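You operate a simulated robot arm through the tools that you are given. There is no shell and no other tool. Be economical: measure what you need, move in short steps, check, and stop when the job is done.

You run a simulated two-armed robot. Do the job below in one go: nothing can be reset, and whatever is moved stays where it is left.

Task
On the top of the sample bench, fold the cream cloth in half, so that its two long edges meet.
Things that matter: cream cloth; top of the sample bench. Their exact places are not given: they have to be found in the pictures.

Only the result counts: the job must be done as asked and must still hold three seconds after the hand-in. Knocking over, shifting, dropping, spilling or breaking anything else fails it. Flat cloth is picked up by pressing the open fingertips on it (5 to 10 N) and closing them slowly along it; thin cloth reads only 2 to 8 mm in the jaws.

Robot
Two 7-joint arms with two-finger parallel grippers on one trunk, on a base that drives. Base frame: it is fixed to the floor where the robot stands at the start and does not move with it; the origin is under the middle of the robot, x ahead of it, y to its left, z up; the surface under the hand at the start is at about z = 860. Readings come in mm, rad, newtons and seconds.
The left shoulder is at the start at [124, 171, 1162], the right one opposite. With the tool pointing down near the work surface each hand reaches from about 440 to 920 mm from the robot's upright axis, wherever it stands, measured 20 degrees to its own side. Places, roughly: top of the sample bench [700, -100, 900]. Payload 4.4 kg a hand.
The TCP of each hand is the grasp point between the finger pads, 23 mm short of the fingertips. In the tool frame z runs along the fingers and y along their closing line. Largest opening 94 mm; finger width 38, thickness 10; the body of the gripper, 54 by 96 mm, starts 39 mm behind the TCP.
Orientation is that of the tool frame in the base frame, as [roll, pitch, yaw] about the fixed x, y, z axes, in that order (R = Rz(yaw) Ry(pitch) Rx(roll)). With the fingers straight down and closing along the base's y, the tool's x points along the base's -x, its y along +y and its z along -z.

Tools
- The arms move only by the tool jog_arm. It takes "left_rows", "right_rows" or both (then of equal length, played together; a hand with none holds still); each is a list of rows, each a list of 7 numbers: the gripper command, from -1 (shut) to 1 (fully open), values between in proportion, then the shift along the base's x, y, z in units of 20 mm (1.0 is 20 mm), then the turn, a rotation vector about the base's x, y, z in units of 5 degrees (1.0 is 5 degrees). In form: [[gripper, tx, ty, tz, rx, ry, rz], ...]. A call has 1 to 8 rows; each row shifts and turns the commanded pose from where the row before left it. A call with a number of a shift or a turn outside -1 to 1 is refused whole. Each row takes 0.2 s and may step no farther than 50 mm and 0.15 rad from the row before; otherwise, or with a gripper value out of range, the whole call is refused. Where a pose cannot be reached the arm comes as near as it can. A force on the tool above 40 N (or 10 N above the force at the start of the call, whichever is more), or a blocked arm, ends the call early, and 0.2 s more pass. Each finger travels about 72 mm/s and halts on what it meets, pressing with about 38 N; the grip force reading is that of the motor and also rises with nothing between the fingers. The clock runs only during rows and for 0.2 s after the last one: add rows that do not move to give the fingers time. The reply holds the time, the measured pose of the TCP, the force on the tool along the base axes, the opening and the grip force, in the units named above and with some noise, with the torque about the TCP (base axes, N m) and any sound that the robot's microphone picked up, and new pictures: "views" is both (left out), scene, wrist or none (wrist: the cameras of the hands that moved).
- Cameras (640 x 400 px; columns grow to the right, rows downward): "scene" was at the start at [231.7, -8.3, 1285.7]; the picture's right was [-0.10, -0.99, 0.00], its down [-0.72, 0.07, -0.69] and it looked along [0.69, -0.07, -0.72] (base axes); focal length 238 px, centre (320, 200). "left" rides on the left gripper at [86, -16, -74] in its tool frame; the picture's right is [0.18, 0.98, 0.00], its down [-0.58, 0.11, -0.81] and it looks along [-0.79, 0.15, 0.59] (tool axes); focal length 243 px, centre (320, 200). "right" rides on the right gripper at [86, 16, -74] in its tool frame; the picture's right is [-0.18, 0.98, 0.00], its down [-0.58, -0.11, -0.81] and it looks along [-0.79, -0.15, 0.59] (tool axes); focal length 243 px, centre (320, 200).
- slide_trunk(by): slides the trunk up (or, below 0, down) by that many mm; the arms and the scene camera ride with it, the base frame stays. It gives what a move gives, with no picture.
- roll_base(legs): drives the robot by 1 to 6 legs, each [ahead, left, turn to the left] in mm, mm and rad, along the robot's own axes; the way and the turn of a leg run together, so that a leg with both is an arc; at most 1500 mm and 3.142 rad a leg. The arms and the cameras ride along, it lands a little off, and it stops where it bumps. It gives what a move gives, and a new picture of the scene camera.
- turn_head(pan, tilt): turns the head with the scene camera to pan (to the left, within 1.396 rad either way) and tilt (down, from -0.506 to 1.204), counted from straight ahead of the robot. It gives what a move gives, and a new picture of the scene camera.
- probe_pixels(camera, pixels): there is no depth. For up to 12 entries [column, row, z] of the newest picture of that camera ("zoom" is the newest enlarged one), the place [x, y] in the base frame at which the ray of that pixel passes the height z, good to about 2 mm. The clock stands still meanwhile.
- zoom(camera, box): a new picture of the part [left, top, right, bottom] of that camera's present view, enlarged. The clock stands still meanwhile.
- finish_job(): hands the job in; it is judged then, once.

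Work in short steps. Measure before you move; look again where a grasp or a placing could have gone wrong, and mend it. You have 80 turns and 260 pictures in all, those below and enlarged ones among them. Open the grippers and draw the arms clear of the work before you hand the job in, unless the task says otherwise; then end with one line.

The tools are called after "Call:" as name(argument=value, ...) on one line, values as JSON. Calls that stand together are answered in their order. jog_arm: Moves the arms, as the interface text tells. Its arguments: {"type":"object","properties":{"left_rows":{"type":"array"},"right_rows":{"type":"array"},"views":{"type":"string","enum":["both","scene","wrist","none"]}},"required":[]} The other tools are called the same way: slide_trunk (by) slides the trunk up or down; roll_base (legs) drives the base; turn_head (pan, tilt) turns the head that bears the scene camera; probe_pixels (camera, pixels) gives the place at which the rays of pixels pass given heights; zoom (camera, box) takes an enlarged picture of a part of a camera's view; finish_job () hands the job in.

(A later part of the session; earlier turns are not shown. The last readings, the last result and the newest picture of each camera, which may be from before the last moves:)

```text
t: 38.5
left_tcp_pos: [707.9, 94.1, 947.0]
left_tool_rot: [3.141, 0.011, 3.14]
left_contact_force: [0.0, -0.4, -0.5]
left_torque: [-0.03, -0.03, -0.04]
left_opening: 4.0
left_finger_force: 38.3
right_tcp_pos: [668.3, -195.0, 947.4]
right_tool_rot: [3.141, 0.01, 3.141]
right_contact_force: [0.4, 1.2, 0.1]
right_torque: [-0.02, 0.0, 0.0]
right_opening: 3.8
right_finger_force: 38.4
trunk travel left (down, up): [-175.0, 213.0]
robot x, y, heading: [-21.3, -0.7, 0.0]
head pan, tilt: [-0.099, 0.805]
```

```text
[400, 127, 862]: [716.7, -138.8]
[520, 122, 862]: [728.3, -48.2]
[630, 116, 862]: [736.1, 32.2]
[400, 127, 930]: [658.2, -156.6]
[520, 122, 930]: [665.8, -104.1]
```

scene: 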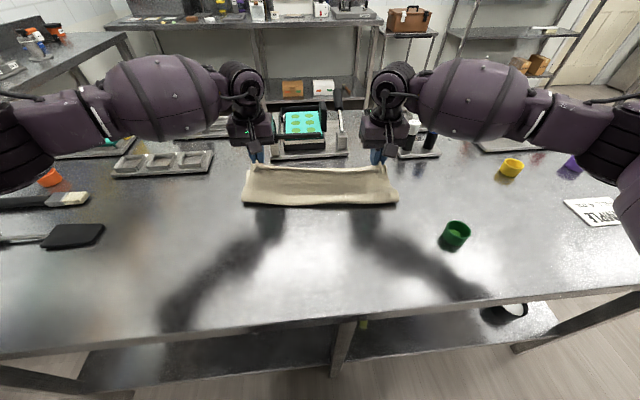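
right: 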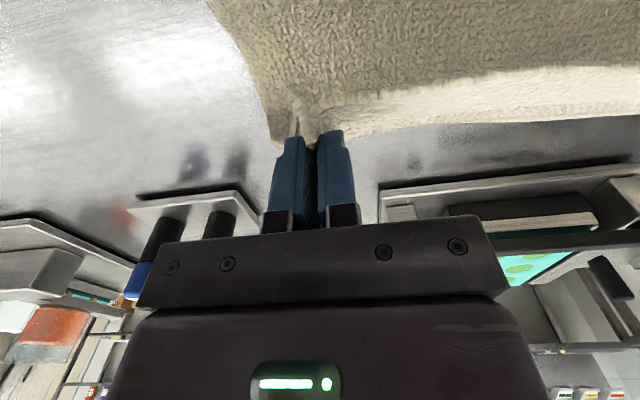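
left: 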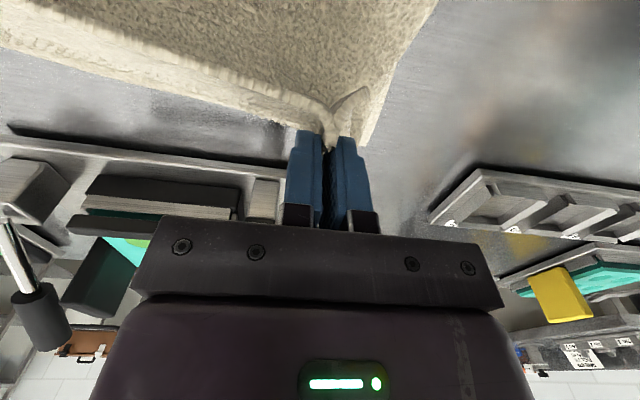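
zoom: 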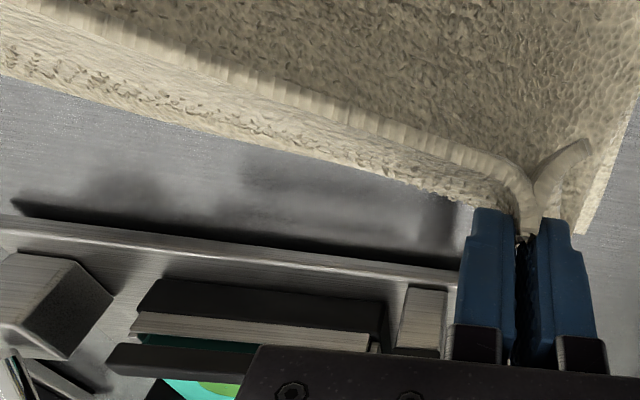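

The boundary matches the lower far edge (unmoved: ~742 at y=48, ~717 at y=-139), so the rim is already upright and uncurled. I now lay it down: forward ~53 mm, down ~52 mm, 10° back tilt.

Call:
jog_arm(left_rows=[[-1, 0.6, 0, -0.2, 0, 0.33, 0], [-1, 0.6, 0, -0.3, 0, 0.33, 0], [-1, 0.5, 0, -0.4, 0, 0.33, 0], [-1, 0.4, 0, -0.5, 0, 0.33, 0], [-1, 0.3, 0, -0.6, 0, 0.33, 0], [-1, 0.25, 0, -0.5, 0, 0.33, 0]], right_rows=[[-1, 0.6, 0, -0.2, 0, 0.33, 0], [-1, 0.6, 0, -0.3, 0, 0.33, 0], [-1, 0.5, 0, -0.4, 0, 0.33, 0], [-1, 0.4, 0, -0.5, 0, 0.33, 0], [-1, 0.3, 0, -0.6, 0, 0.33, 0], [-1, 0.25, 0, -0.5, 0, 0.33, 0]])

Call:
zoom(camera="scene", box=[222, 130, 422, 230])

```text
t: 39.9
left_tcp_pos: [761.7, 93.4, 899.0]
left_tool_rot: [-3.14, -0.163, 3.139]
left_contact_force: [-0.5, -1.5, 3.1]
left_torque: [-0.07, 0.03, -0.02]
left_opening: 4.1
left_finger_force: 38.0
right_tcp_pos: [723.5, -193.7, 899.3]
right_tool_rot: [3.141, -0.163, 3.14]
right_contact_force: [-0.6, 0.7, 1.6]
right_torque: [0.0, -0.03, -0.06]
right_opening: 3.9
right_finger_force: 38.2
trunk travel left (down, up): [-175.0, 213.0]
robot x, y, heading: [-17.8, -0.7, 0.003]
head pan, tilt: [-0.099, 0.805]
```

scene: 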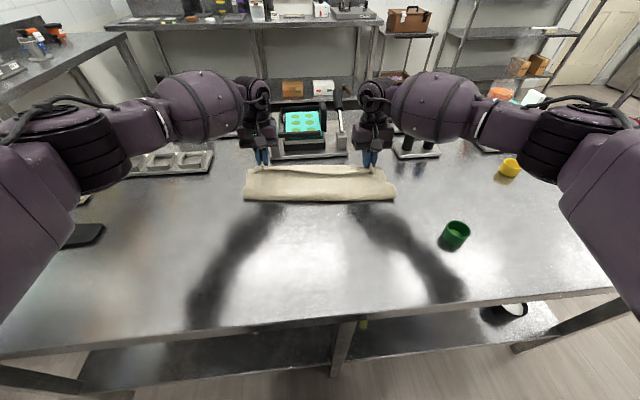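
right: 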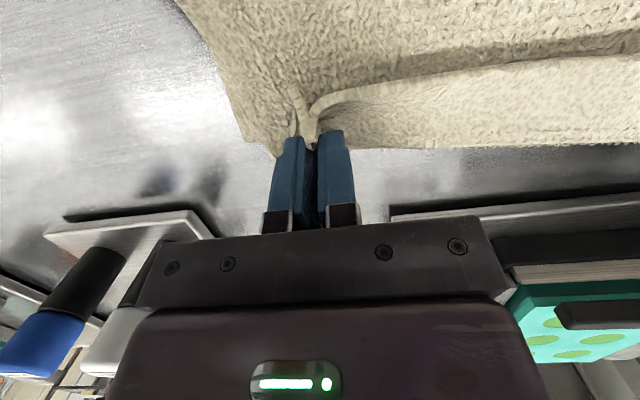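
left: 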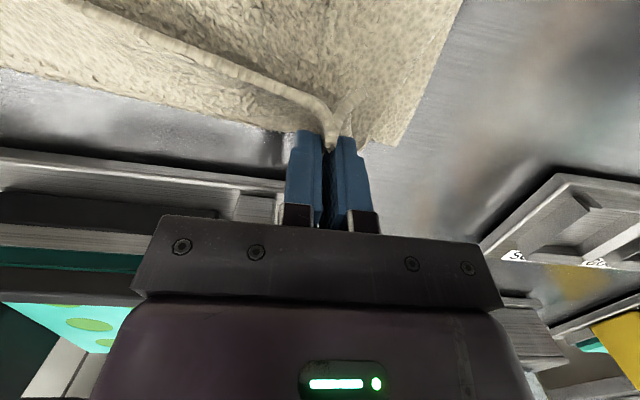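

```text
3.20 times, centred on (322, 180) of scene
```

zoom: 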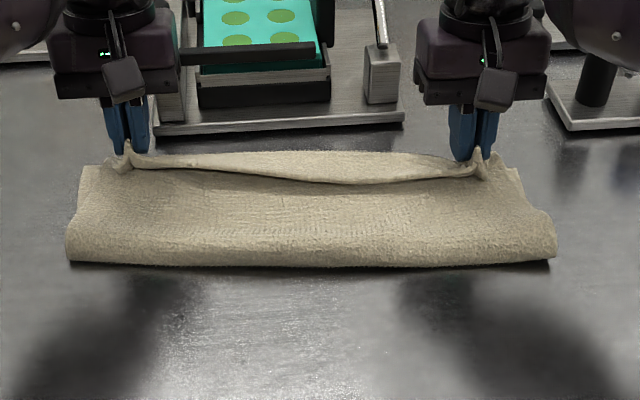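

The rim at the hands is at the far edge but sags back in the middle. I spread the hands 4 mm each and push 6 mm forward (device base is at x≈800, margin kept), lowering 3 mm, then look.

Call:
jog_arm(left_rows=[[-1, 0.15, 0.1, 0, 0, 0, 0], [-1, 0.15, 0.1, -0.1, 0, 0, 0], [-1, 0, 0.05, 0, 0, 0, 0]], right_rows=[[-1, 0.15, -0.1, 0, 0, 0, 0], [-1, 0.15, -0.1, -0.1, 0, 0, 0], [-1, 0, -0.05, 0, 0, 0, 0]], views="none")

Call:
zoom(camera="scene", box=[222, 130, 422, 230])

```text
t: 40.7
left_tcp_pos: [767.2, 100.2, 898.1]
left_tool_rot: [-3.141, -0.16, 3.14]
left_contact_force: [-1.3, -8.7, 3.3]
left_torque: [-0.16, -0.01, 0.1]
left_opening: 4.4
left_finger_force: 37.7
right_tcp_pos: [728.4, -198.3, 897.8]
right_tool_rot: [3.138, -0.16, -3.141]
right_contact_force: [0.9, 7.2, 4.6]
right_torque: [0.21, 0.0, -0.12]
right_opening: 4.1
right_finger_force: 37.5
trunk travel left (down, up): [-175.0, 213.0]
robot x, y, heading: [-22.9, -0.1, -0.006]
head pan, tilt: [-0.099, 0.805]
```

```text
3.20 times, centred on (322, 180) of scene
```

zoom: 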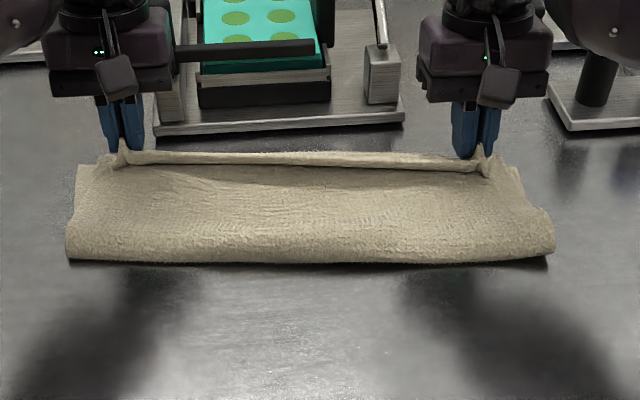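

The rim is now straight along the far edge. I open slowly a little and rise.

Call:
jog_arm(left_rows=[[-0.85, 0, 0, 0, 0, 0, 0], [-0.7, 0, 0, 0, 0, 0, 0], [-0.55, 0, 0, 0, 0, 0, 0], [-0.5, 0, 0, 0, 0, 0, 0], [-0.5, 0, 0, 0.5, 0, 0, 0], [-0.5, 0, 0, 1, 0, 0, 0], [-0.5, 0, 0, 1, 0, 0, 0], [-0.5, 0, 0, 1, 0, 0, 0]], right_rows=[[-0.85, 0, 0, 0, 0, 0, 0], [-0.7, 0, 0, 0, 0, 0, 0], [-0.55, 0, 0, 0, 0, 0, 0], [-0.5, 0, 0, 0, 0, 0, 0], [-0.5, 0, 0, 0.5, 0, 0, 0], [-0.5, 0, 0, 1, 0, 0, 0], [-0.5, 0, 0, 1, 0, 0, 0], [-0.5, 0, 0, 1, 0, 0, 0]])

Call:
zoom(camera="scene", box=[222, 130, 422, 230])

```text
t: 42.5
left_tcp_pos: [765.6, 99.8, 966.5]
left_tool_rot: [-3.141, -0.161, -3.141]
left_contact_force: [0.4, 0.3, -0.7]
left_torque: [-0.02, -0.04, 0.04]
left_opening: 23.5
left_finger_force: 0.2
right_tcp_pos: [727.5, -197.7, 968.3]
right_tool_rot: [-3.141, -0.162, -3.141]
right_contact_force: [-0.6, -0.1, -0.1]
right_torque: [-0.02, 0.0, 0.01]
right_opening: 23.7
right_finger_force: 0.0
trunk travel left (down, up): [-175.0, 213.0]
robot x, y, heading: [-16.7, -1.2, 0.0]
head pan, tilt: [-0.099, 0.805]
```

scene: 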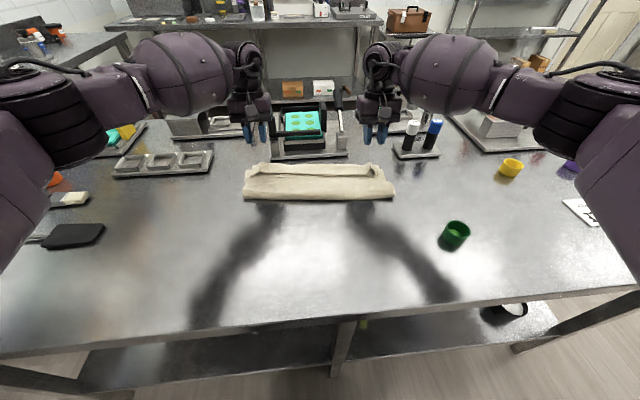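
right: 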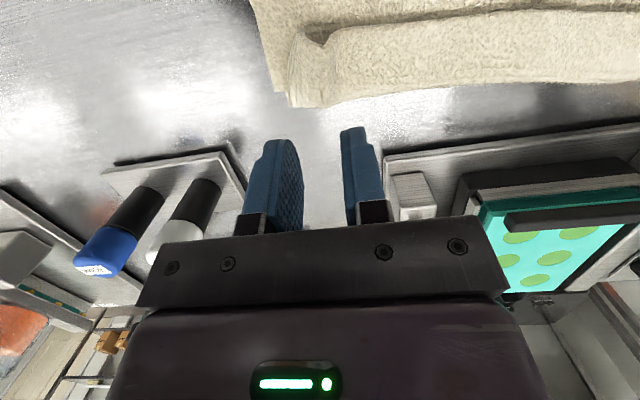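
left: 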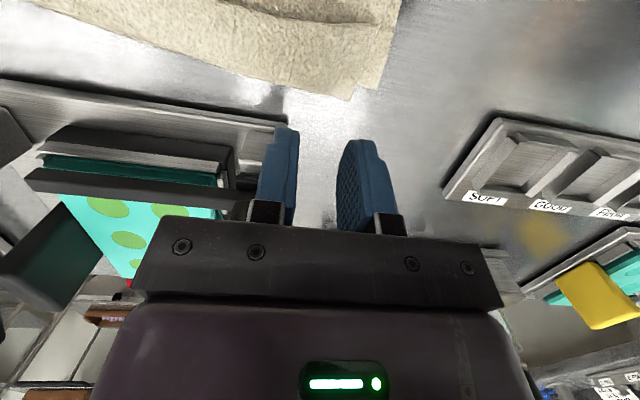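

```text
3.20 times, centred on (322, 180) of scene
```

zoom: 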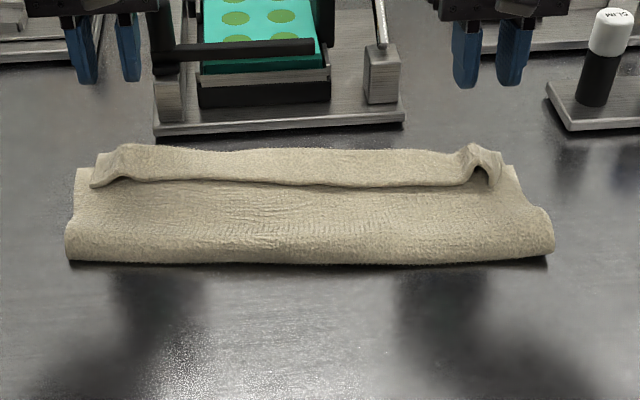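

The rim flap (~25–30 mm) has tipped back toward me. I measure fold, crest, rim and lower corners.

Call:
probe_pixels(camera="zoom", pixels=[[70, 258, 866], [310, 264, 866], [550, 262, 866], [130, 146, 875], [300, 149, 872], [460, 152, 875], [95, 187, 870], [300, 187, 870], [490, 188, 870], [78, 168, 862], [514, 166, 862]])

Call:
zoom(camera="right", box=[240, 0, 560, 200])

Call:
probe_pixels(camera="right", pixels=[[291, 107, 862], [400, 99, 862], [520, 87, 862], [400, 99, 872]])

Call:
probe_pixels(camera="left", pixels=[[350, 101, 862], [250, 80, 862], [100, 40, 862]])

```text
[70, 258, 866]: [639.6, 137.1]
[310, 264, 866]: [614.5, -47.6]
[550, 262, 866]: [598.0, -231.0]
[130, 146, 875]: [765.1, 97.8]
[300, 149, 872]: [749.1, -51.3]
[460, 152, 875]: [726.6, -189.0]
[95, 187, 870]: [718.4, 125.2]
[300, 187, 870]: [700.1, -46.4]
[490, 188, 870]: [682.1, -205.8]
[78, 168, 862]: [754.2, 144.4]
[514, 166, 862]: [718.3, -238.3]
```

```text
2.00 times, centred on (400, 100) of right
```

zoom: 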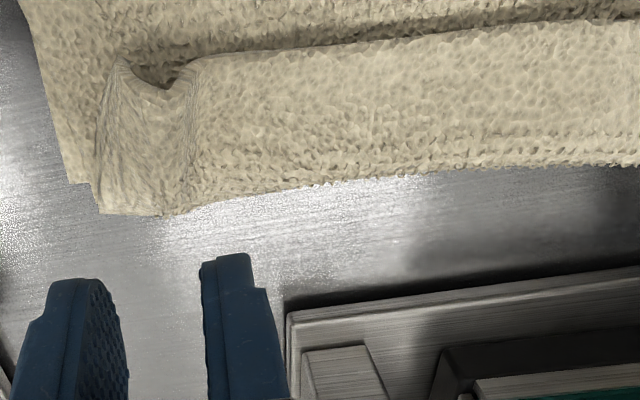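

```text
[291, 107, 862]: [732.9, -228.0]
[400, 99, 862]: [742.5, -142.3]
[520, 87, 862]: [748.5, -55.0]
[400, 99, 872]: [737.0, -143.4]
```

```text
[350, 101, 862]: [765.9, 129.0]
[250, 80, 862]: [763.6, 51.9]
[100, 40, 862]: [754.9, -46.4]
```

The fold line ended ~33 mm too far forward and the rim fell back. I'll unfold again and redo it better: far edge to near, with fingers closing along x at the very edge. First I regrip the rim (left near (734,80), right near (702,-175)) to unfold.

Call:
jog_arm(left_rows=[[-0.15, -0.27, -0.17, -0.2, 0, -0.97, 0], [-0.15, -0.27, -0.17, -0.2, 0, -0.97, 0], [-0.15, -0.27, -0.17, -0.3, 0, -0.97, 0], [-0.15, -0.27, -0.17, -0.4, 0, -0.97, 0], [-0.15, -0.27, -0.17, -0.5, 0, -0.97, 0], [-0.15, -0.27, -0.15, -0.6, 0, -0.97, 0]], right_rows=[[-0.15, -0.2, 0.18, -0.2, 0, -0.97, 0], [-0.15, -0.2, 0.18, -0.2, 0, -0.97, 0], [-0.15, -0.2, 0.18, -0.3, 0, -0.97, 0], [-0.15, -0.2, 0.18, -0.4, 0, -0.97, 0], [-0.15, -0.2, 0.18, -0.5, 0, -0.97, 0], [-0.15, -0.2, 0.18, -0.7, 0, -0.97, 0]], views="wrist")

```text
t: 43.9
left_tcp_pos: [734.3, 79.3, 920.5]
left_tool_rot: [-3.141, 0.347, -3.141]
left_contact_force: [0.9, 0.3, -0.4]
left_torque: [0.0, 0.04, 0.02]
left_opening: 39.9
left_finger_force: 0.0
right_tcp_pos: [704.0, -177.6, 920.1]
right_tool_rot: [3.139, 0.346, -3.141]
right_contact_force: [-0.3, -0.1, 0.6]
right_torque: [-0.01, 0.01, 0.03]
right_opening: 39.9
right_finger_force: 0.0
trunk travel left (down, up): [-175.0, 213.0]
robot x, y, heading: [-21.7, -2.4, 0.0]
head pan, tilt: [-0.099, 0.805]
```

right: 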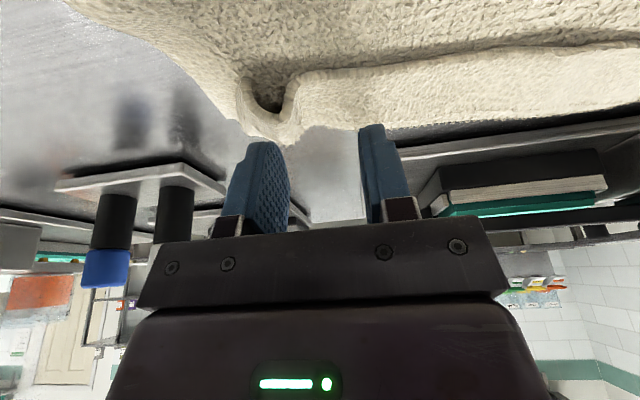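
left: 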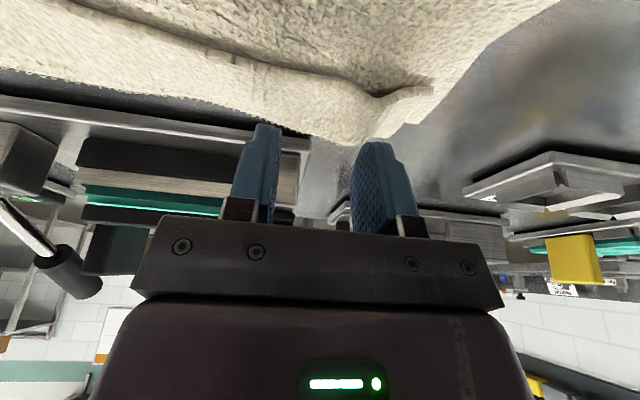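

The flap is under the tips. I lower to contact in small steps.

Call:
jog_arm(left_rows=[[-0.15, -0.2, 0, -0.4, 0, 0, 0], [-0.15, 0, 0, -0.3, 0, 0, 0], [-0.15, 0, 0, -0.15, 0, 0, 0], [-0.15, 0, 0, -0.1, 0, 0, 0]], right_rows=[[-0.15, -0.2, 0, -0.4, 0, 0, 0], [-0.15, 0, 0, -0.3, 0, 0, 0], [-0.15, 0, 0, -0.15, 0, 0, 0], [-0.15, 0, 0, -0.1, 0, 0, 0]], views="none")

```text
t: 44.9
left_tcp_pos: [730.5, 80.6, 902.6]
left_tool_rot: [-3.141, 0.343, -3.141]
left_contact_force: [0.6, -0.2, 1.0]
left_torque: [0.0, 0.03, -0.01]
left_opening: 40.1
left_finger_force: 0.0
right_tcp_pos: [700.2, -179.7, 901.1]
right_tool_rot: [3.14, 0.346, 3.141]
right_contact_force: [0.3, -0.3, 1.2]
right_torque: [0.02, 0.0, 0.04]
right_opening: 39.7
right_finger_force: 0.0
trunk travel left (down, up): [-175.0, 213.0]
robot x, y, heading: [-18.8, -0.4, -0.001]
head pan, tilt: [-0.099, 0.805]
```

Contact is just starting (1 N). I press about 6 mm further into the soft stack and close slowly.

Call:
jog_arm(left_rows=[[-0.15, 0, 0, -0.15, 0, 0, 0], [-0.25, 0, 0, -0.1, 0, 0, 0], [-0.4, 0, 0, -0.05, 0, 0, 0], [-0.52, 0, 0, 0, 0, 0, 0], [-0.64, 0, 0, 0, 0, 0, 0], [-0.76, 0, 0, 0, 0, 0, 0], [-0.9, 0, 0, 0, 0, 0, 0], [-1, 0, 0, 0, 0, 0, 0]], right_rows=[[-0.15, 0, 0, -0.15, 0, 0, 0], [-0.25, 0, 0, -0.1, 0, 0, 0], [-0.4, 0, 0, -0.05, 0, 0, 0], [-0.52, 0, 0, 0, 0, 0, 0], [-0.64, 0, 0, 0, 0, 0, 0], [-0.76, 0, 0, 0, 0, 0, 0], [-0.9, 0, 0, 0, 0, 0, 0], [-1, 0, 0, 0, 0, 0, 0]], views="wrist")

```text
t: 46.7
left_tcp_pos: [730.0, 80.4, 898.1]
left_tool_rot: [3.14, 0.348, -3.141]
left_contact_force: [0.6, -0.3, 3.4]
left_torque: [0.03, 0.04, -0.09]
left_opening: 4.8
left_finger_force: 38.3
right_tcp_pos: [699.2, -177.6, 896.6]
right_tool_rot: [3.139, 0.346, 3.141]
right_contact_force: [0.6, 1.2, 10.1]
right_torque: [0.01, 0.05, 0.03]
right_opening: 4.8
right_finger_force: 37.4
trunk travel left (down, up): [-175.0, 213.0]
robot x, y, heading: [-19.3, -1.1, -0.002]
head pan, tilt: [-0.099, 0.805]
```

right: 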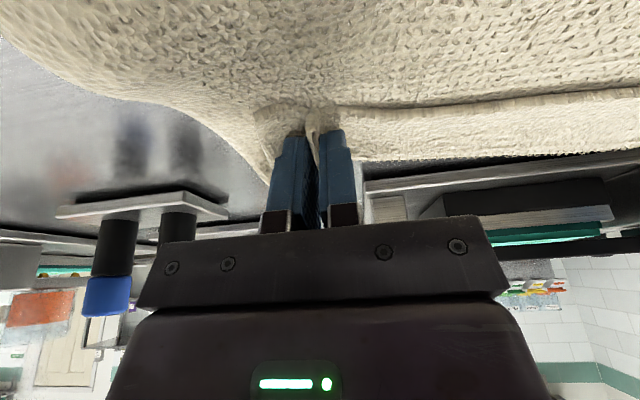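
left: 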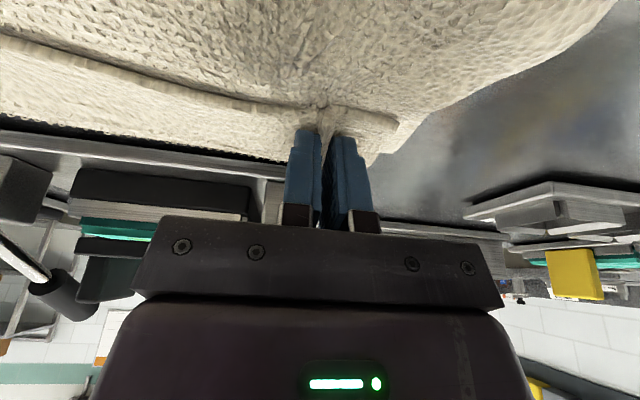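

Both pinched (4.8 mm). I lift and pull the rim back toward me.

Call:
jog_arm(left_rows=[[-1, 0, 0, 0.5, 0, 0, 0], [-1, -0.4, 0, 0.8, 0, 0, 0], [-1, -0.8, 0, 0.8, 0, 0, 0], [-1, -0.9, 0.05, 0.5, 0, 0, 0], [-1, -0.9, 0.05, 0.3, 0, 0, 0], [-1, -0.9, 0.05, 0, 0, 0, 0], [-1, -0.9, 0.05, 0, 0, 0, 0]], right_rows=[[-1, 0, 0, 0.5, 0, 0, 0], [-1, -0.4, 0, 0.8, 0, 0, 0], [-1, -0.8, 0, 0.8, 0, 0, 0], [-1, -0.9, 0.05, 0.5, 0, 0, 0], [-1, -0.9, 0.05, 0.3, 0, 0, 0], [-1, -0.9, 0.05, 0, 0, 0, 0], [-1, -0.9, 0.05, 0, 0, 0, 0]], views="none")

Call:
roll_base(legs=[[-90, 0, 0]])

```text
t: 48.3
left_tcp_pos: [635.4, 85.4, 955.7]
left_tool_rot: [3.141, 0.347, 3.138]
left_contact_force: [-0.8, -2.5, 0.0]
left_torque: [-0.04, -0.01, -0.06]
left_opening: 4.6
left_finger_force: 37.8
right_tcp_pos: [604.2, -174.3, 953.9]
right_tool_rot: [3.14, 0.347, 3.139]
right_contact_force: [0.4, 1.3, 0.4]
right_torque: [-0.01, -0.02, 0.02]
right_opening: 4.2
right_finger_force: 38.0
trunk travel left (down, up): [-175.0, 213.0]
robot x, y, heading: [-19.2, 2.3, 0.001]
head pan, tilt: [-0.099, 0.805]
```

```text
t: 49.4
left_tcp_pos: [547.2, 84.6, 955.1]
left_tool_rot: [3.142, 0.347, 3.14]
left_contact_force: [-0.3, -2.9, -0.1]
left_torque: [-0.07, -0.02, -0.04]
left_opening: 4.3
left_finger_force: 38.2
right_tcp_pos: [516.3, -175.3, 953.5]
right_tool_rot: [3.141, 0.345, 3.141]
right_contact_force: [1.0, 1.9, -0.3]
right_torque: [0.0, -0.03, 0.02]
right_opening: 4.2
right_finger_force: 37.4
trunk travel left (down, up): [-175.0, 213.0]
robot x, y, heading: [-108.6, 2.7, -0.005]
head pan, tilt: [-0.099, 0.805]
```

scene: 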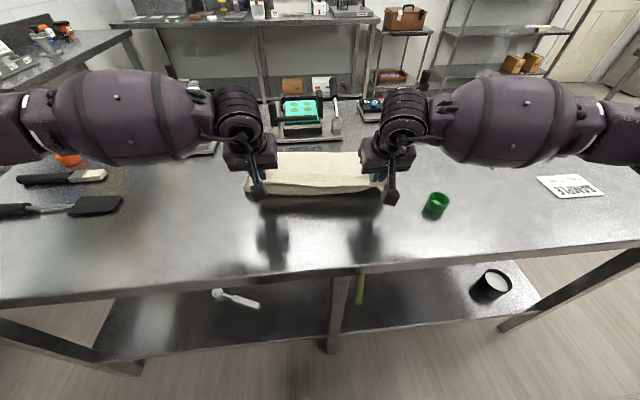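

Cloth follows. I bring the rim to its original near location and down.

Call:
jog_arm(left_rows=[[-1, -0.88, 0.1, -0.1, 0, 0, 0], [-1, -0.88, 0.1, -0.2, 0, 0, 0], [-1, -0.88, 0.1, -0.4, 0, 0, 0], [-1, -0.88, 0.1, -0.5, 0, 0, 0], [-1, -0.88, 0.1, -0.6, 0, 0, 0], [-1, -0.88, 0.1, -0.5, 0, 0, 0], [-1, 0, 0, -0.3, 0, 0, 0]], right_rows=[[-1, -0.92, 0.1, -0.1, 0, 0, 0], [-1, -0.92, 0.1, -0.2, 0, 0, 0], [-1, -0.92, 0.1, -0.4, 0, 0, 0], [-1, -0.92, 0.1, -0.5, 0, 0, 0], [-1, -0.92, 0.1, -0.6, 0, 0, 0], [-1, -0.92, 0.1, -0.5, 0, 0, 0], [-1, 0, 0, -0.3, 0, 0, 0]], views="scene")

Call:
zoom(camera="scene", box=[210, 120, 450, 270])

```text
t: 51.0
left_tcp_pos: [441.8, 96.6, 903.2]
left_tool_rot: [3.141, 0.345, 3.139]
left_contact_force: [-0.4, -2.6, 0.7]
left_torque: [-0.05, 0.0, -0.07]
left_opening: 4.7
left_finger_force: 37.7
right_tcp_pos: [405.2, -162.2, 900.0]
right_tool_rot: [3.14, 0.346, 3.139]
right_contact_force: [0.9, 2.6, 0.0]
right_torque: [0.05, -0.02, 0.01]
right_opening: 4.1
right_finger_force: 38.1
trunk travel left (down, up): [-175.0, 213.0]
robot x, y, heading: [-108.6, -3.3, -0.005]
head pan, tilt: [-0.099, 0.805]
```

scene: 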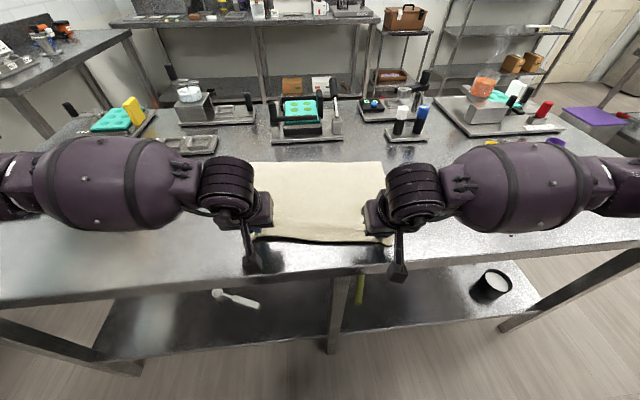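

```text
2.67 times, centred on (330, 195) of scene
```

zoom: 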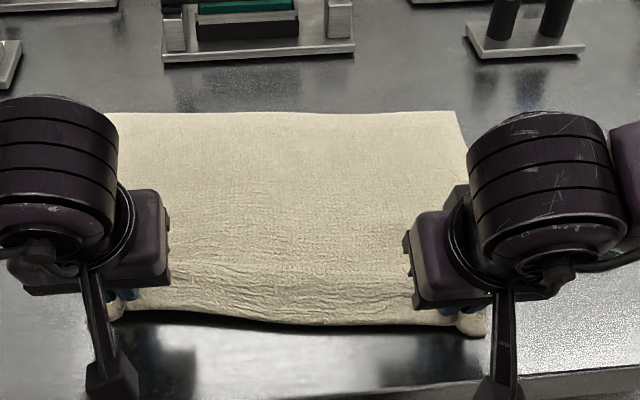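

Unfolded. I release, rise, and measure the whole cloth.

Call:
jog_arm(left_rows=[[-1, -0.3, 0, -0.3, 0, 0, 0], [-0.8, 0, 0, 0, 0, 0, 0], [-0.6, 0, 0, 0, 0, 0, 0], [-0.4, 0, 0, 0, 0, 0, 0], [-0.3, 0, 0, 0.8, 0, 0, 0], [-0.3, 0, 0.5, 1, 0, 0, 0], [-0.3, 0, 1, 1, 0, 0, 0], [-0.3, 0, 1, 1, 0, 0, 0]], right_rows=[[-1, -0.3, 0, -0.3, 0, 0, 0], [-0.8, 0, 0, 0, 0, 0, 0], [-0.6, 0, 0, 0, 0, 0, 0], [-0.4, 0, 0, 0, 0, 0, 0], [-0.3, 0, 0, 0.8, 0, 0, 0], [-0.3, 0, -0.5, 1, 0, 0, 0], [-0.3, 0, -1, 1, 0, 0, 0], [-0.3, 0, -1, 1, 0, 0, 0]], views="scene")

Call:
zoom(camera="scene", box=[210, 120, 450, 270])

```text
t: 52.8
left_tcp_pos: [434.6, 145.3, 973.6]
left_tool_rot: [3.141, 0.344, 3.138]
left_contact_force: [-0.7, -0.5, 0.1]
left_torque: [-0.02, 0.0, 0.0]
left_opening: 32.9
left_finger_force: 0.0
right_tcp_pos: [397.8, -212.8, 970.4]
right_tool_rot: [3.139, 0.346, 3.14]
right_contact_force: [-0.2, 0.9, 0.8]
right_torque: [-0.01, -0.01, -0.03]
right_opening: 32.9
right_finger_force: 0.1
trunk travel left (down, up): [-175.0, 213.0]
robot x, y, heading: [-109.3, -2.6, -0.009]
head pan, tilt: [-0.099, 0.805]
```

scene: 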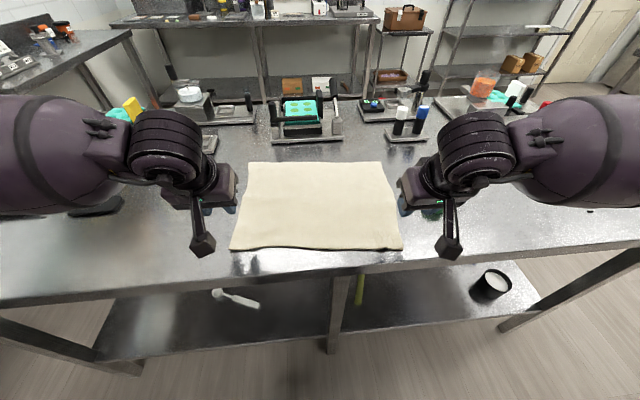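

```text
2.67 times, centred on (330, 195) of scene
```

zoom: 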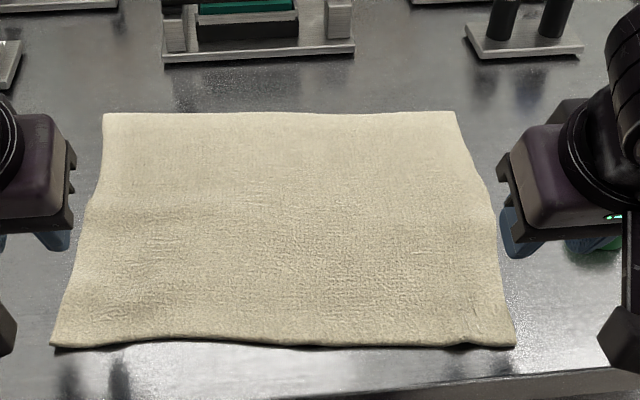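

Clean flat cloth again, all four corners visible. I probe them.

Call:
probe_pixels(camera="zoom", pixels=[[104, 113, 862], [200, 112, 862], [290, 113, 862], [380, 112, 862], [455, 112, 862], [51, 345, 862], [200, 340, 862], [330, 346, 862], [514, 345, 862], [360, 45, 860], [168, 55, 860], [466, 48, 860]])

```text
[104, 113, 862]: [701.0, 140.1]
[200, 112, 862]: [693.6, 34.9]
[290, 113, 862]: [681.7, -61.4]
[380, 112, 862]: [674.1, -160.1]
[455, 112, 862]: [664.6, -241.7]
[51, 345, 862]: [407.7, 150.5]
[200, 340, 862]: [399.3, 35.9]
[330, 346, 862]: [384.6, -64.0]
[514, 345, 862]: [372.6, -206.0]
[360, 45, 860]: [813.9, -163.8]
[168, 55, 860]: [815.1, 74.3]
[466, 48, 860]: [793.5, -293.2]
```

Corners: far (701,140)/(665,-242), near (408,150)/(373,-206). I now turn both hands to close along x (perpendicular to the far edge) while travelling above the far edge.

Call:
jog_arm(left_rows=[[-0.23, 0.9, 0, 0, 0, 0.79, 0], [-0.23, 0.9, 0, 0, 0, 0.79, 0], [-0.23, 0.9, 0, 0, 0, 0.79, 0], [-0.23, 0.9, 0, 0, 0, 0.79, 0], [-0.23, 0.9, 0, 0, 0, 0.79, 0], [-0.23, 0.9, 0, 0, 0, 0, -1], [-0.23, 0.9, 0, 0, 0, 0, -1], [-0.23, 0.9, 0, 0, 0, 0, -1]], right_rows=[[-0.23, 0.9, 0, 0, 0, 0.79, 0], [-0.23, 0.9, 0, 0, 0, 0.79, 0], [-0.23, 0.9, 0, 0, 0, 0.79, 0], [-0.23, 0.9, 0, 0, 0, 0.79, 0], [-0.23, 0.9, 0, 0, 0, 0.79, 0], [-0.23, 0.9, 0, 0, 0, 0, 1], [-0.23, 0.9, 0, 0, 0, 0, 1], [-0.23, 0.9, 0, 0, 0, 0, 1]], views="none")

Call:
jog_arm(left_rows=[[-0.23, 0.75, -0.22, 0, 0, 0, -1], [-0.23, 0.75, -0.22, 0, 0, 0, -1], [-0.23, 0.75, -0.22, 0, 0, 0, -1], [-0.23, 0.75, -0.22, 0, 0, 0, -1], [-0.23, 0.75, -0.22, 0, 0, 0, -1], [-0.23, 0.75, -0.22, 0, 0, 0, -1], [-0.23, 0.75, -0.22, 0, 0, 0, -1], [-0.23, 0.75, -0.22, 0, 0, 0, -1]], right_rows=[[-0.23, 0.79, 0, 0, 0, 0, 1], [-0.23, 0.79, 0, 0, 0, 0, 1], [-0.23, 0.79, 0, 0, 0, 0, 1], [-0.23, 0.79, 0, 0, 0, 0, 1], [-0.23, 0.79, 0, 0, 0, 0, 1], [-0.23, 0.79, 0, 0, 0, 0, 1], [-0.23, 0.79, 0, 0, 0, 0, 1], [-0.23, 0.79, 0, 0, 0, 0, 1]], views="scene")

```text
t: 54.6
left_tcp_pos: [581.2, 145.0, 972.9]
left_tool_rot: [-3.141, 0.0, 2.878]
left_contact_force: [0.9, 0.0, 0.3]
left_torque: [0.03, -0.01, 0.0]
left_opening: 36.3
left_finger_force: 0.1
right_tcp_pos: [544.5, -212.3, 969.9]
right_tool_rot: [3.141, 0.001, -2.879]
right_contact_force: [-0.2, -0.4, 0.2]
right_torque: [0.02, -0.01, 0.0]
right_opening: 36.1
right_finger_force: 0.1
trunk travel left (down, up): [-175.0, 213.0]
robot x, y, heading: [-109.0, -3.8, -0.002]
head pan, tilt: [-0.099, 0.805]
```

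```text
t: 56.4
left_tcp_pos: [654.9, 122.7, 973.6]
left_tool_rot: [3.14, 0.0, 2.442]
left_contact_force: [-0.4, 0.3, 0.1]
left_torque: [-0.01, -0.04, -0.01]
left_opening: 36.2
left_finger_force: 0.1
left hand out of reach, approached as far as the arm can: row 6, 7, 8
right_tcp_pos: [614.9, -212.7, 970.6]
right_tool_rot: [3.141, -0.002, -2.49]
right_contact_force: [-0.4, 0.3, 0.4]
right_torque: [-0.02, 0.04, 0.03]
right_opening: 36.0
right_finger_force: 0.1
right hand out of reach, approached as far as the arm can: row 5, 6, 7, 8
trunk travel left (down, up): [-175.0, 213.0]
robot x, y, heading: [-105.3, 1.5, -0.001]
head pan, tilt: [-0.099, 0.805]
```

scene: 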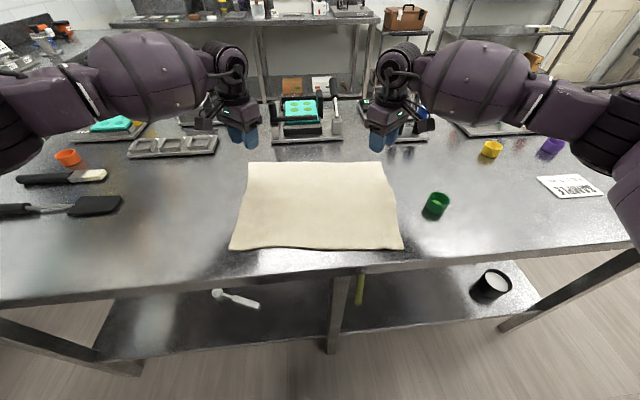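

Both hands stall at ~40° of yaw in that direction. I try the other direction: back first, watching if it passes.

Call:
jog_arm(left_rows=[[-0.23, 0, 0, 0, 0, 0, 1], [-0.23, 0, 0, 0, 0, 0, 1], [-0.23, 0, 0, 0, 0, 0, 1], [-0.23, 0, 0, 0, 0, 0, 1], [-0.23, 0, 0, 0, 0, 0, 1], [-0.23, 0, 0, 0, 0, 0, 1], [-0.23, 0, 0, 0, 0, 0, 1], [-0.23, 0, 0, 0, 0, 0, 1]], right_rows=[[-0.23, 0, 0, 0, 0, 0, -1], [-0.23, 0, 0, 0, 0, 0, -1], [-0.23, 0, 0, 0, 0, 0, -1], [-0.23, 0, 0, 0, 0, 0, -1], [-0.23, 0, 0, 0, 0, 0, -1], [-0.23, 0, 0, 0, 0, 0, -1], [-0.23, 0, 0, 0, 0, 0, -1], [-0.23, 0, 0, 0, 0, 0, -1]], views="none")

Call:
jog_arm(left_rows=[[-0.23, 0, 0, 0, 0, 0, 1], [-0.23, 0, 0, 0, 0, 0, 1], [-0.23, 0, 0, 0, 0, 0, 1], [-0.23, 0, 0, 0, 0, 0, 1], [-0.23, 0, 0, 0, 0, 0, 1], [-0.23, 0, 0, 0, 0, 0, 1], [-0.23, 0, 0, 0, 0, 0, 1], [-0.23, 0, 0, 0, 0, 0, 1]], right_rows=[[-0.23, 0, 0, 0, 0, 0, -1], [-0.23, 0, 0, 0, 0, 0, -1], [-0.23, 0, 0, 0, 0, 0, -1], [-0.23, 0, 0, 0, 0, 0, -1], [-0.23, 0, 0, 0, 0, 0, -1], [-0.23, 0, 0, 0, 0, 0, -1], [-0.23, 0, 0, 0, 0, 0, -1], [-0.23, 0, 0, 0, 0, 0, -1]], views="none")

Call:
jog_arm(left_rows=[[-0.23, 0, 0, 0, 0, 0, 1], [-0.23, 0, 0, 0, 0, 0, 1], [-0.23, 0, 0, 0, 0, 0, 1], [-0.23, 0, 0, 0, 0, 0, 1], [-0.23, 0, 0, 0, 0, 0, 1], [-0.23, 0, 0, 0, 0, 0, 1], [-0.23, 0, 0, 0, 0, 0, 1], [-0.23, 0, 0, 0, 0, 0, 1]], right_rows=[[-0.23, 0, 0, 0, 0, 0, -1], [-0.23, 0, 0, 0, 0, 0, -1], [-0.23, 0, 0, 0, 0, 0, -1], [-0.23, 0, 0, 0, 0, 0, -1], [-0.23, 0, 0, 0, 0, 0, -1], [-0.23, 0, 0, 0, 0, 0, -1], [-0.23, 0, 0, 0, 0, 0, -1], [-0.23, 0, 0, 0, 0, 0, -1]], views="scene")

```text
t: 58.2
left_tcp_pos: [654.9, 124.0, 974.1]
left_tool_rot: [-3.141, 0.003, -3.141]
left_contact_force: [-0.4, -0.1, -0.2]
left_torque: [-0.01, -0.05, -0.03]
left_opening: 36.1
left_finger_force: 0.0
right_tcp_pos: [614.6, -212.3, 970.7]
right_tool_rot: [3.14, 0.003, 3.093]
right_contact_force: [0.2, 0.4, -0.4]
right_torque: [0.0, 0.01, -0.01]
right_opening: 35.9
right_finger_force: 0.1
trunk travel left (down, up): [-175.0, 213.0]
robot x, y, heading: [-106.7, -0.2, -0.0]
head pan, tilt: [-0.099, 0.805]
```

```text
t: 60.0
left_tcp_pos: [655.8, 123.9, 973.6]
left_tool_rot: [-3.141, -0.002, -2.444]
left_contact_force: [0.2, -0.2, -0.5]
left_torque: [0.02, 0.03, 0.0]
left_opening: 36.3
left_finger_force: 0.1
right_tcp_pos: [614.5, -211.8, 971.4]
right_tool_rot: [3.141, 0.001, 2.395]
right_contact_force: [-0.6, -0.3, 0.3]
right_torque: [-0.01, 0.0, -0.01]
right_opening: 36.1
right_finger_force: 0.1
trunk travel left (down, up): [-175.0, 213.0]
robot x, y, heading: [-106.3, 0.4, -0.002]
head pan, tilt: [-0.099, 0.805]
```

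```text
t: 61.8
left_tcp_pos: [655.0, 123.8, 973.0]
left_tool_rot: [3.141, 0.001, -1.746]
left_contact_force: [0.0, -1.3, -0.3]
left_torque: [0.0, 0.01, 0.02]
left_opening: 36.0
left_finger_force: 0.1
right_tcp_pos: [614.0, -212.8, 970.7]
right_tool_rot: [-3.141, 0.0, 1.699]
right_contact_force: [-0.2, -0.8, 0.9]
right_torque: [-0.01, 0.04, -0.01]
right_opening: 36.3
right_finger_force: 0.0
trunk travel left (down, up): [-175.0, 213.0]
robot x, y, heading: [-111.4, 1.9, 0.002]
head pan, tilt: [-0.099, 0.805]
```

scene: 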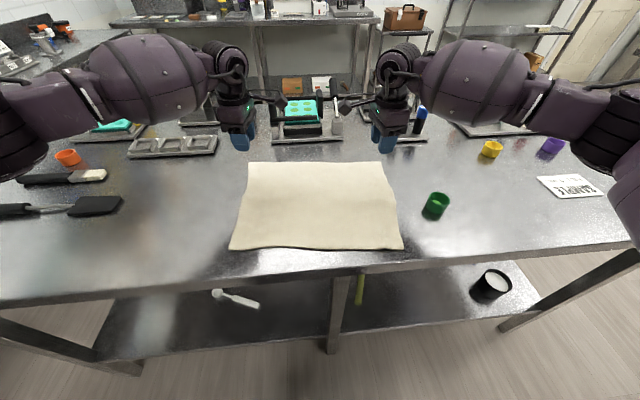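

That direction works (hands at ~80°). I finish the yaw to be square to the far edge and lower over it: left target (698,110), right (667,-212).

Call:
jog_arm(left_rows=[[-0.23, 0.363, -0.117, 0, 0, 0, 0.155], [-0.23, 0.363, -0.117, -0.6, 0, 0, 0.155], [-0.23, 0.363, -0.117, -0.7, 0, 0, 0.155], [-0.23, 0.363, -0.117, -0.8, 0, 0, 0.155], [-0.23, 0.363, -0.117, -0.8, 0, 0, 0.155], [-0.23, 0.363, -0.117, -0.7, 0, 0, 0.155]], right_rows=[[-0.23, 0.446, 0, 0, 0, 0, -0.425], [-0.23, 0.446, 0, -0.6, 0, 0, -0.425], [-0.23, 0.446, 0, -0.7, 0, 0, -0.425], [-0.23, 0.446, 0, -0.7, 0, 0, -0.425], [-0.23, 0.446, 0, -0.8, 0, 0, -0.425], [-0.23, 0.446, 0, -0.7, 0, 0, -0.425]])

Call:
zoom(camera="scene", box=[220, 110, 420, 210])

```text
t: 63.2
left_tcp_pos: [700.0, 110.2, 899.0]
left_tool_rot: [3.141, 0.003, -1.665]
left_contact_force: [0.9, 0.4, 0.3]
left_torque: [-0.01, 0.02, -0.02]
left_opening: 36.3
left_finger_force: 0.2
right_tcp_pos: [668.6, -211.8, 900.6]
right_tool_rot: [-3.139, 0.0, 1.477]
right_contact_force: [0.2, 0.9, -0.1]
right_torque: [0.02, 0.03, 0.05]
right_opening: 36.2
right_finger_force: 0.0
trunk travel left (down, up): [-175.0, 213.0]
robot x, y, heading: [-108.1, 2.2, -0.003]
head pan, tilt: [-0.099, 0.805]
```

scene: 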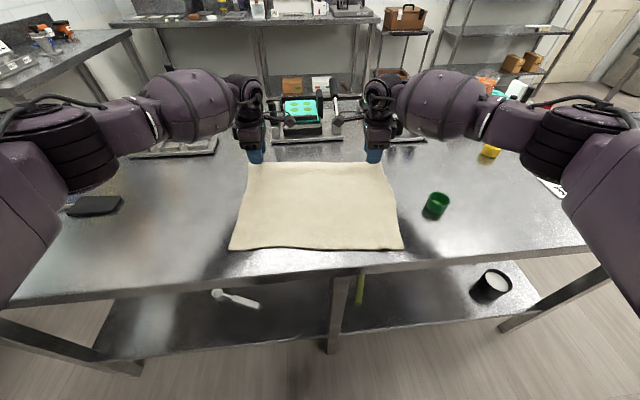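
right: 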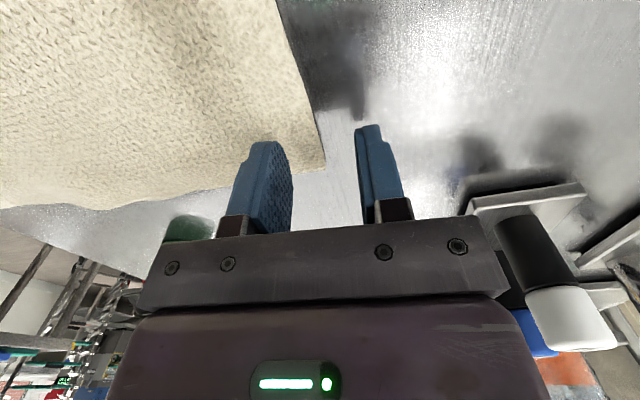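
left: 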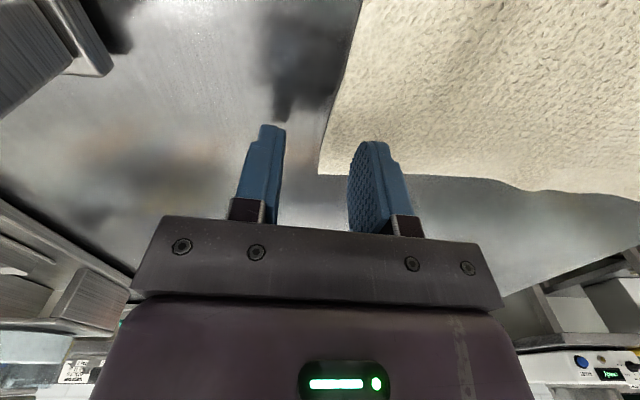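

```text
3.20 times, centred on (320, 160) of scene
```

zoom: 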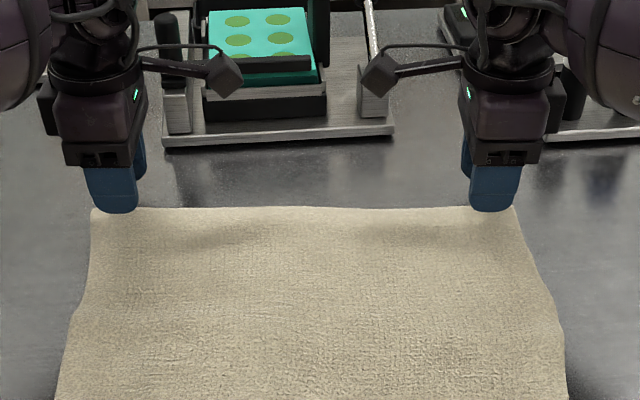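

Edges run midway between the fingers on both hands. I lower to contact.

Call:
jog_arm(left_rows=[[-0.23, 0, 0, -0.5, 0, 0, 0], [-0.23, 0, 0, -0.15, 0, 0, 0], [-0.23, 0, 0, -0.1, 0, 0, 0], [-0.23, 0, 0, -0.1, 0, 0, 0]], right_rows=[[-0.23, 0, 0, -0.55, 0, 0, 0], [-0.23, 0, 0, -0.15, 0, 0, 0], [-0.23, 0, 0, -0.1, 0, 0, 0], [-0.23, 0, 0, -0.1, 0, 0, 0]], views="none")

```text
t: 64.2
left_tcp_pos: [700.2, 109.1, 886.0]
left_tool_rot: [-3.137, 0.0, -1.664]
left_contact_force: [1.1, -1.6, 3.4]
left_torque: [-0.03, 0.04, 0.0]
left_opening: 35.9
left_finger_force: 0.1
right_tcp_pos: [667.5, -210.0, 886.4]
right_tool_rot: [3.137, 0.001, 1.478]
right_contact_force: [1.1, 0.0, 12.8]
right_torque: [0.0, 0.27, 0.07]
right_opening: 35.9
right_finger_force: 0.1
trunk travel left (down, up): [-175.0, 213.0]
robot x, y, heading: [-106.5, -2.0, -0.004]
head pan, tilt: [-0.099, 0.805]
```

The near fingers press on the cloth (right 12.8 N, left 3.4 N). I lower the left 2 mm more and close both slowly.

Call:
jog_arm(left_rows=[[-0.23, 0, 0, -0.1, 0, 0, 0], [-0.33, 0, 0, 0, 0, 0, 0], [-0.44, 0, 0, 0, 0, 0, 0], [-0.55, 0, 0, 0, 0, 0, 0], [-0.66, 0, 0, 0, 0, 0, 0], [-0.78, 0, 0, 0, 0, 0, 0], [-0.9, 0, 0, 0, 0, 0, 0], [-1, 0, 0, 0, 0, 0, 0]], right_rows=[[-0.23, 0, 0, 0, 0, 0, 0], [-0.33, 0, 0, 0, 0, 0, 0], [-0.44, 0, 0, 0, 0, 0, 0], [-0.55, 0, 0, 0, 0, 0, 0], [-0.66, 0, 0, 0, 0, 0, 0], [-0.78, 0, 0, 0, 0, 0, 0], [-0.9, 0, 0, 0, 0, 0, 0], [-1, 0, 0, 0, 0, 0, 0]])

Call:
zoom(camera="scene", box=[220, 110, 420, 210])

```text
t: 66.0
left_tcp_pos: [696.8, 110.4, 886.0]
left_tool_rot: [-3.136, -0.001, -1.665]
left_contact_force: [-1.9, 0.1, 19.6]
left_torque: [0.0, 0.08, -0.02]
left_opening: 0.2
left_finger_force: 37.2
right_tcp_pos: [665.7, -210.4, 886.0]
right_tool_rot: [3.136, -0.001, 1.478]
right_contact_force: [-1.7, 0.8, 17.4]
right_torque: [-0.03, 0.1, 0.04]
right_opening: 2.2
right_finger_force: 38.0
trunk travel left (down, up): [-175.0, 213.0]
robot x, y, heading: [-104.2, -1.6, -0.003]
head pan, tilt: [-0.099, 0.805]
```

scene: 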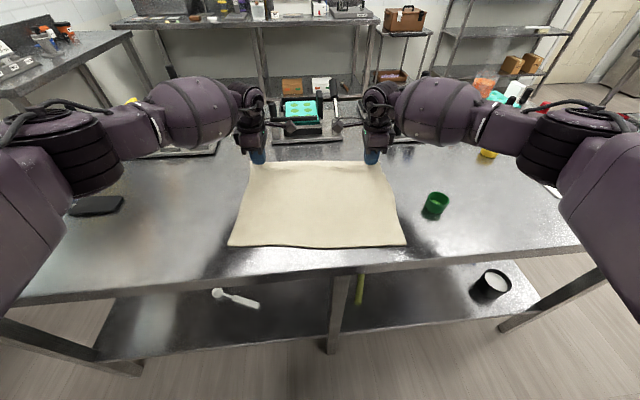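
right: 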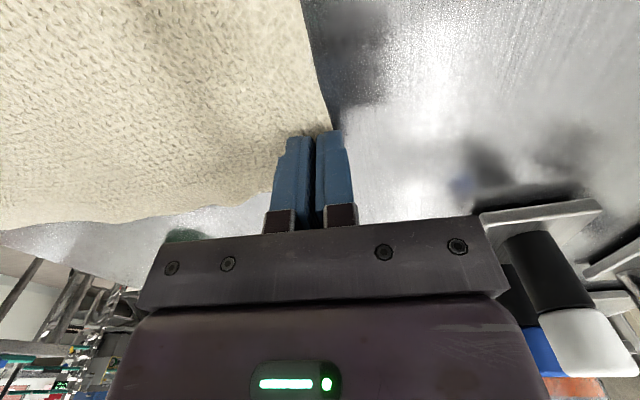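
left: 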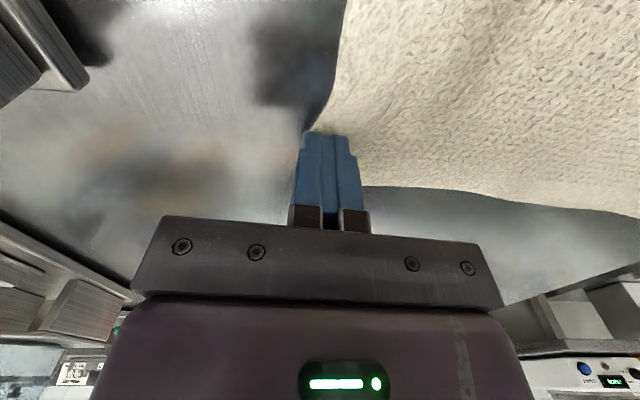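

```text
3.20 times, centred on (320, 160) of scene
```

zoom: 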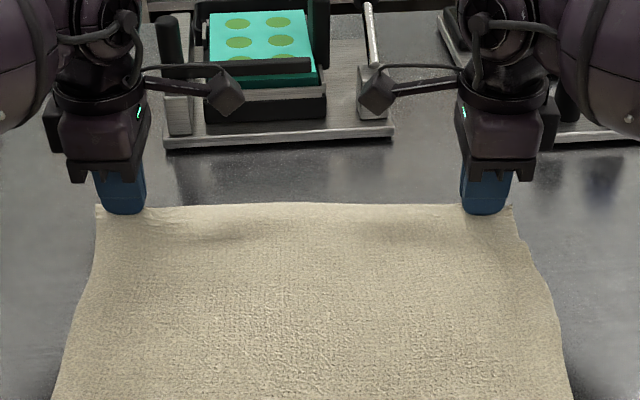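

Right shows 2.2 mm (single edge caught), left 0.2 (edge slid under). I redo the left with more cloth between the fingers (TCP 10 mm further in).

Call:
jog_arm(left_rows=[[-1, 0, 0, 0.6, 0, 0, 0], [-0.6, 0, 0, 0.2, 0, 0, 0], [-0.23, -0.25, 0, 0, 0, 0, 0], [-0.18, -0.25, 0, 0, 0, 0, 0], [-0.18, 0, 0, -0.5, 0, 0, 0], [-0.18, 0, 0, -0.3, 0, 0, 0], [-0.18, 0, 0, -0.05, 0, 0, 0]], views="wrist")

```text
t: 67.6
left_tcp_pos: [687.2, 110.8, 886.0]
left_tool_rot: [-3.137, -0.001, -1.665]
left_contact_force: [-1.3, 0.6, 12.1]
left_torque: [0.02, 0.21, 0.01]
left_opening: 38.6
left_finger_force: 0.1
right_tcp_pos: [666.7, -209.8, 885.5]
right_tool_rot: [3.135, 0.001, 1.479]
right_contact_force: [2.8, -1.3, 24.1]
right_torque: [0.0, 0.04, 0.05]
right_opening: 2.2
right_finger_force: 37.9
trunk travel left (down, up): [-175.0, 213.0]
robot x, y, heading: [-111.5, -0.1, -0.004]
head pan, tilt: [-0.099, 0.805]
```

left: 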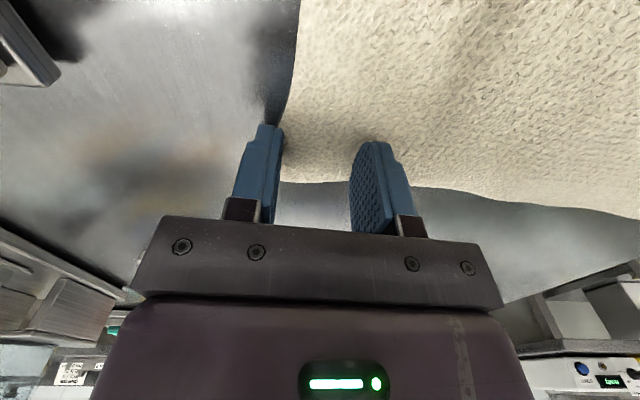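

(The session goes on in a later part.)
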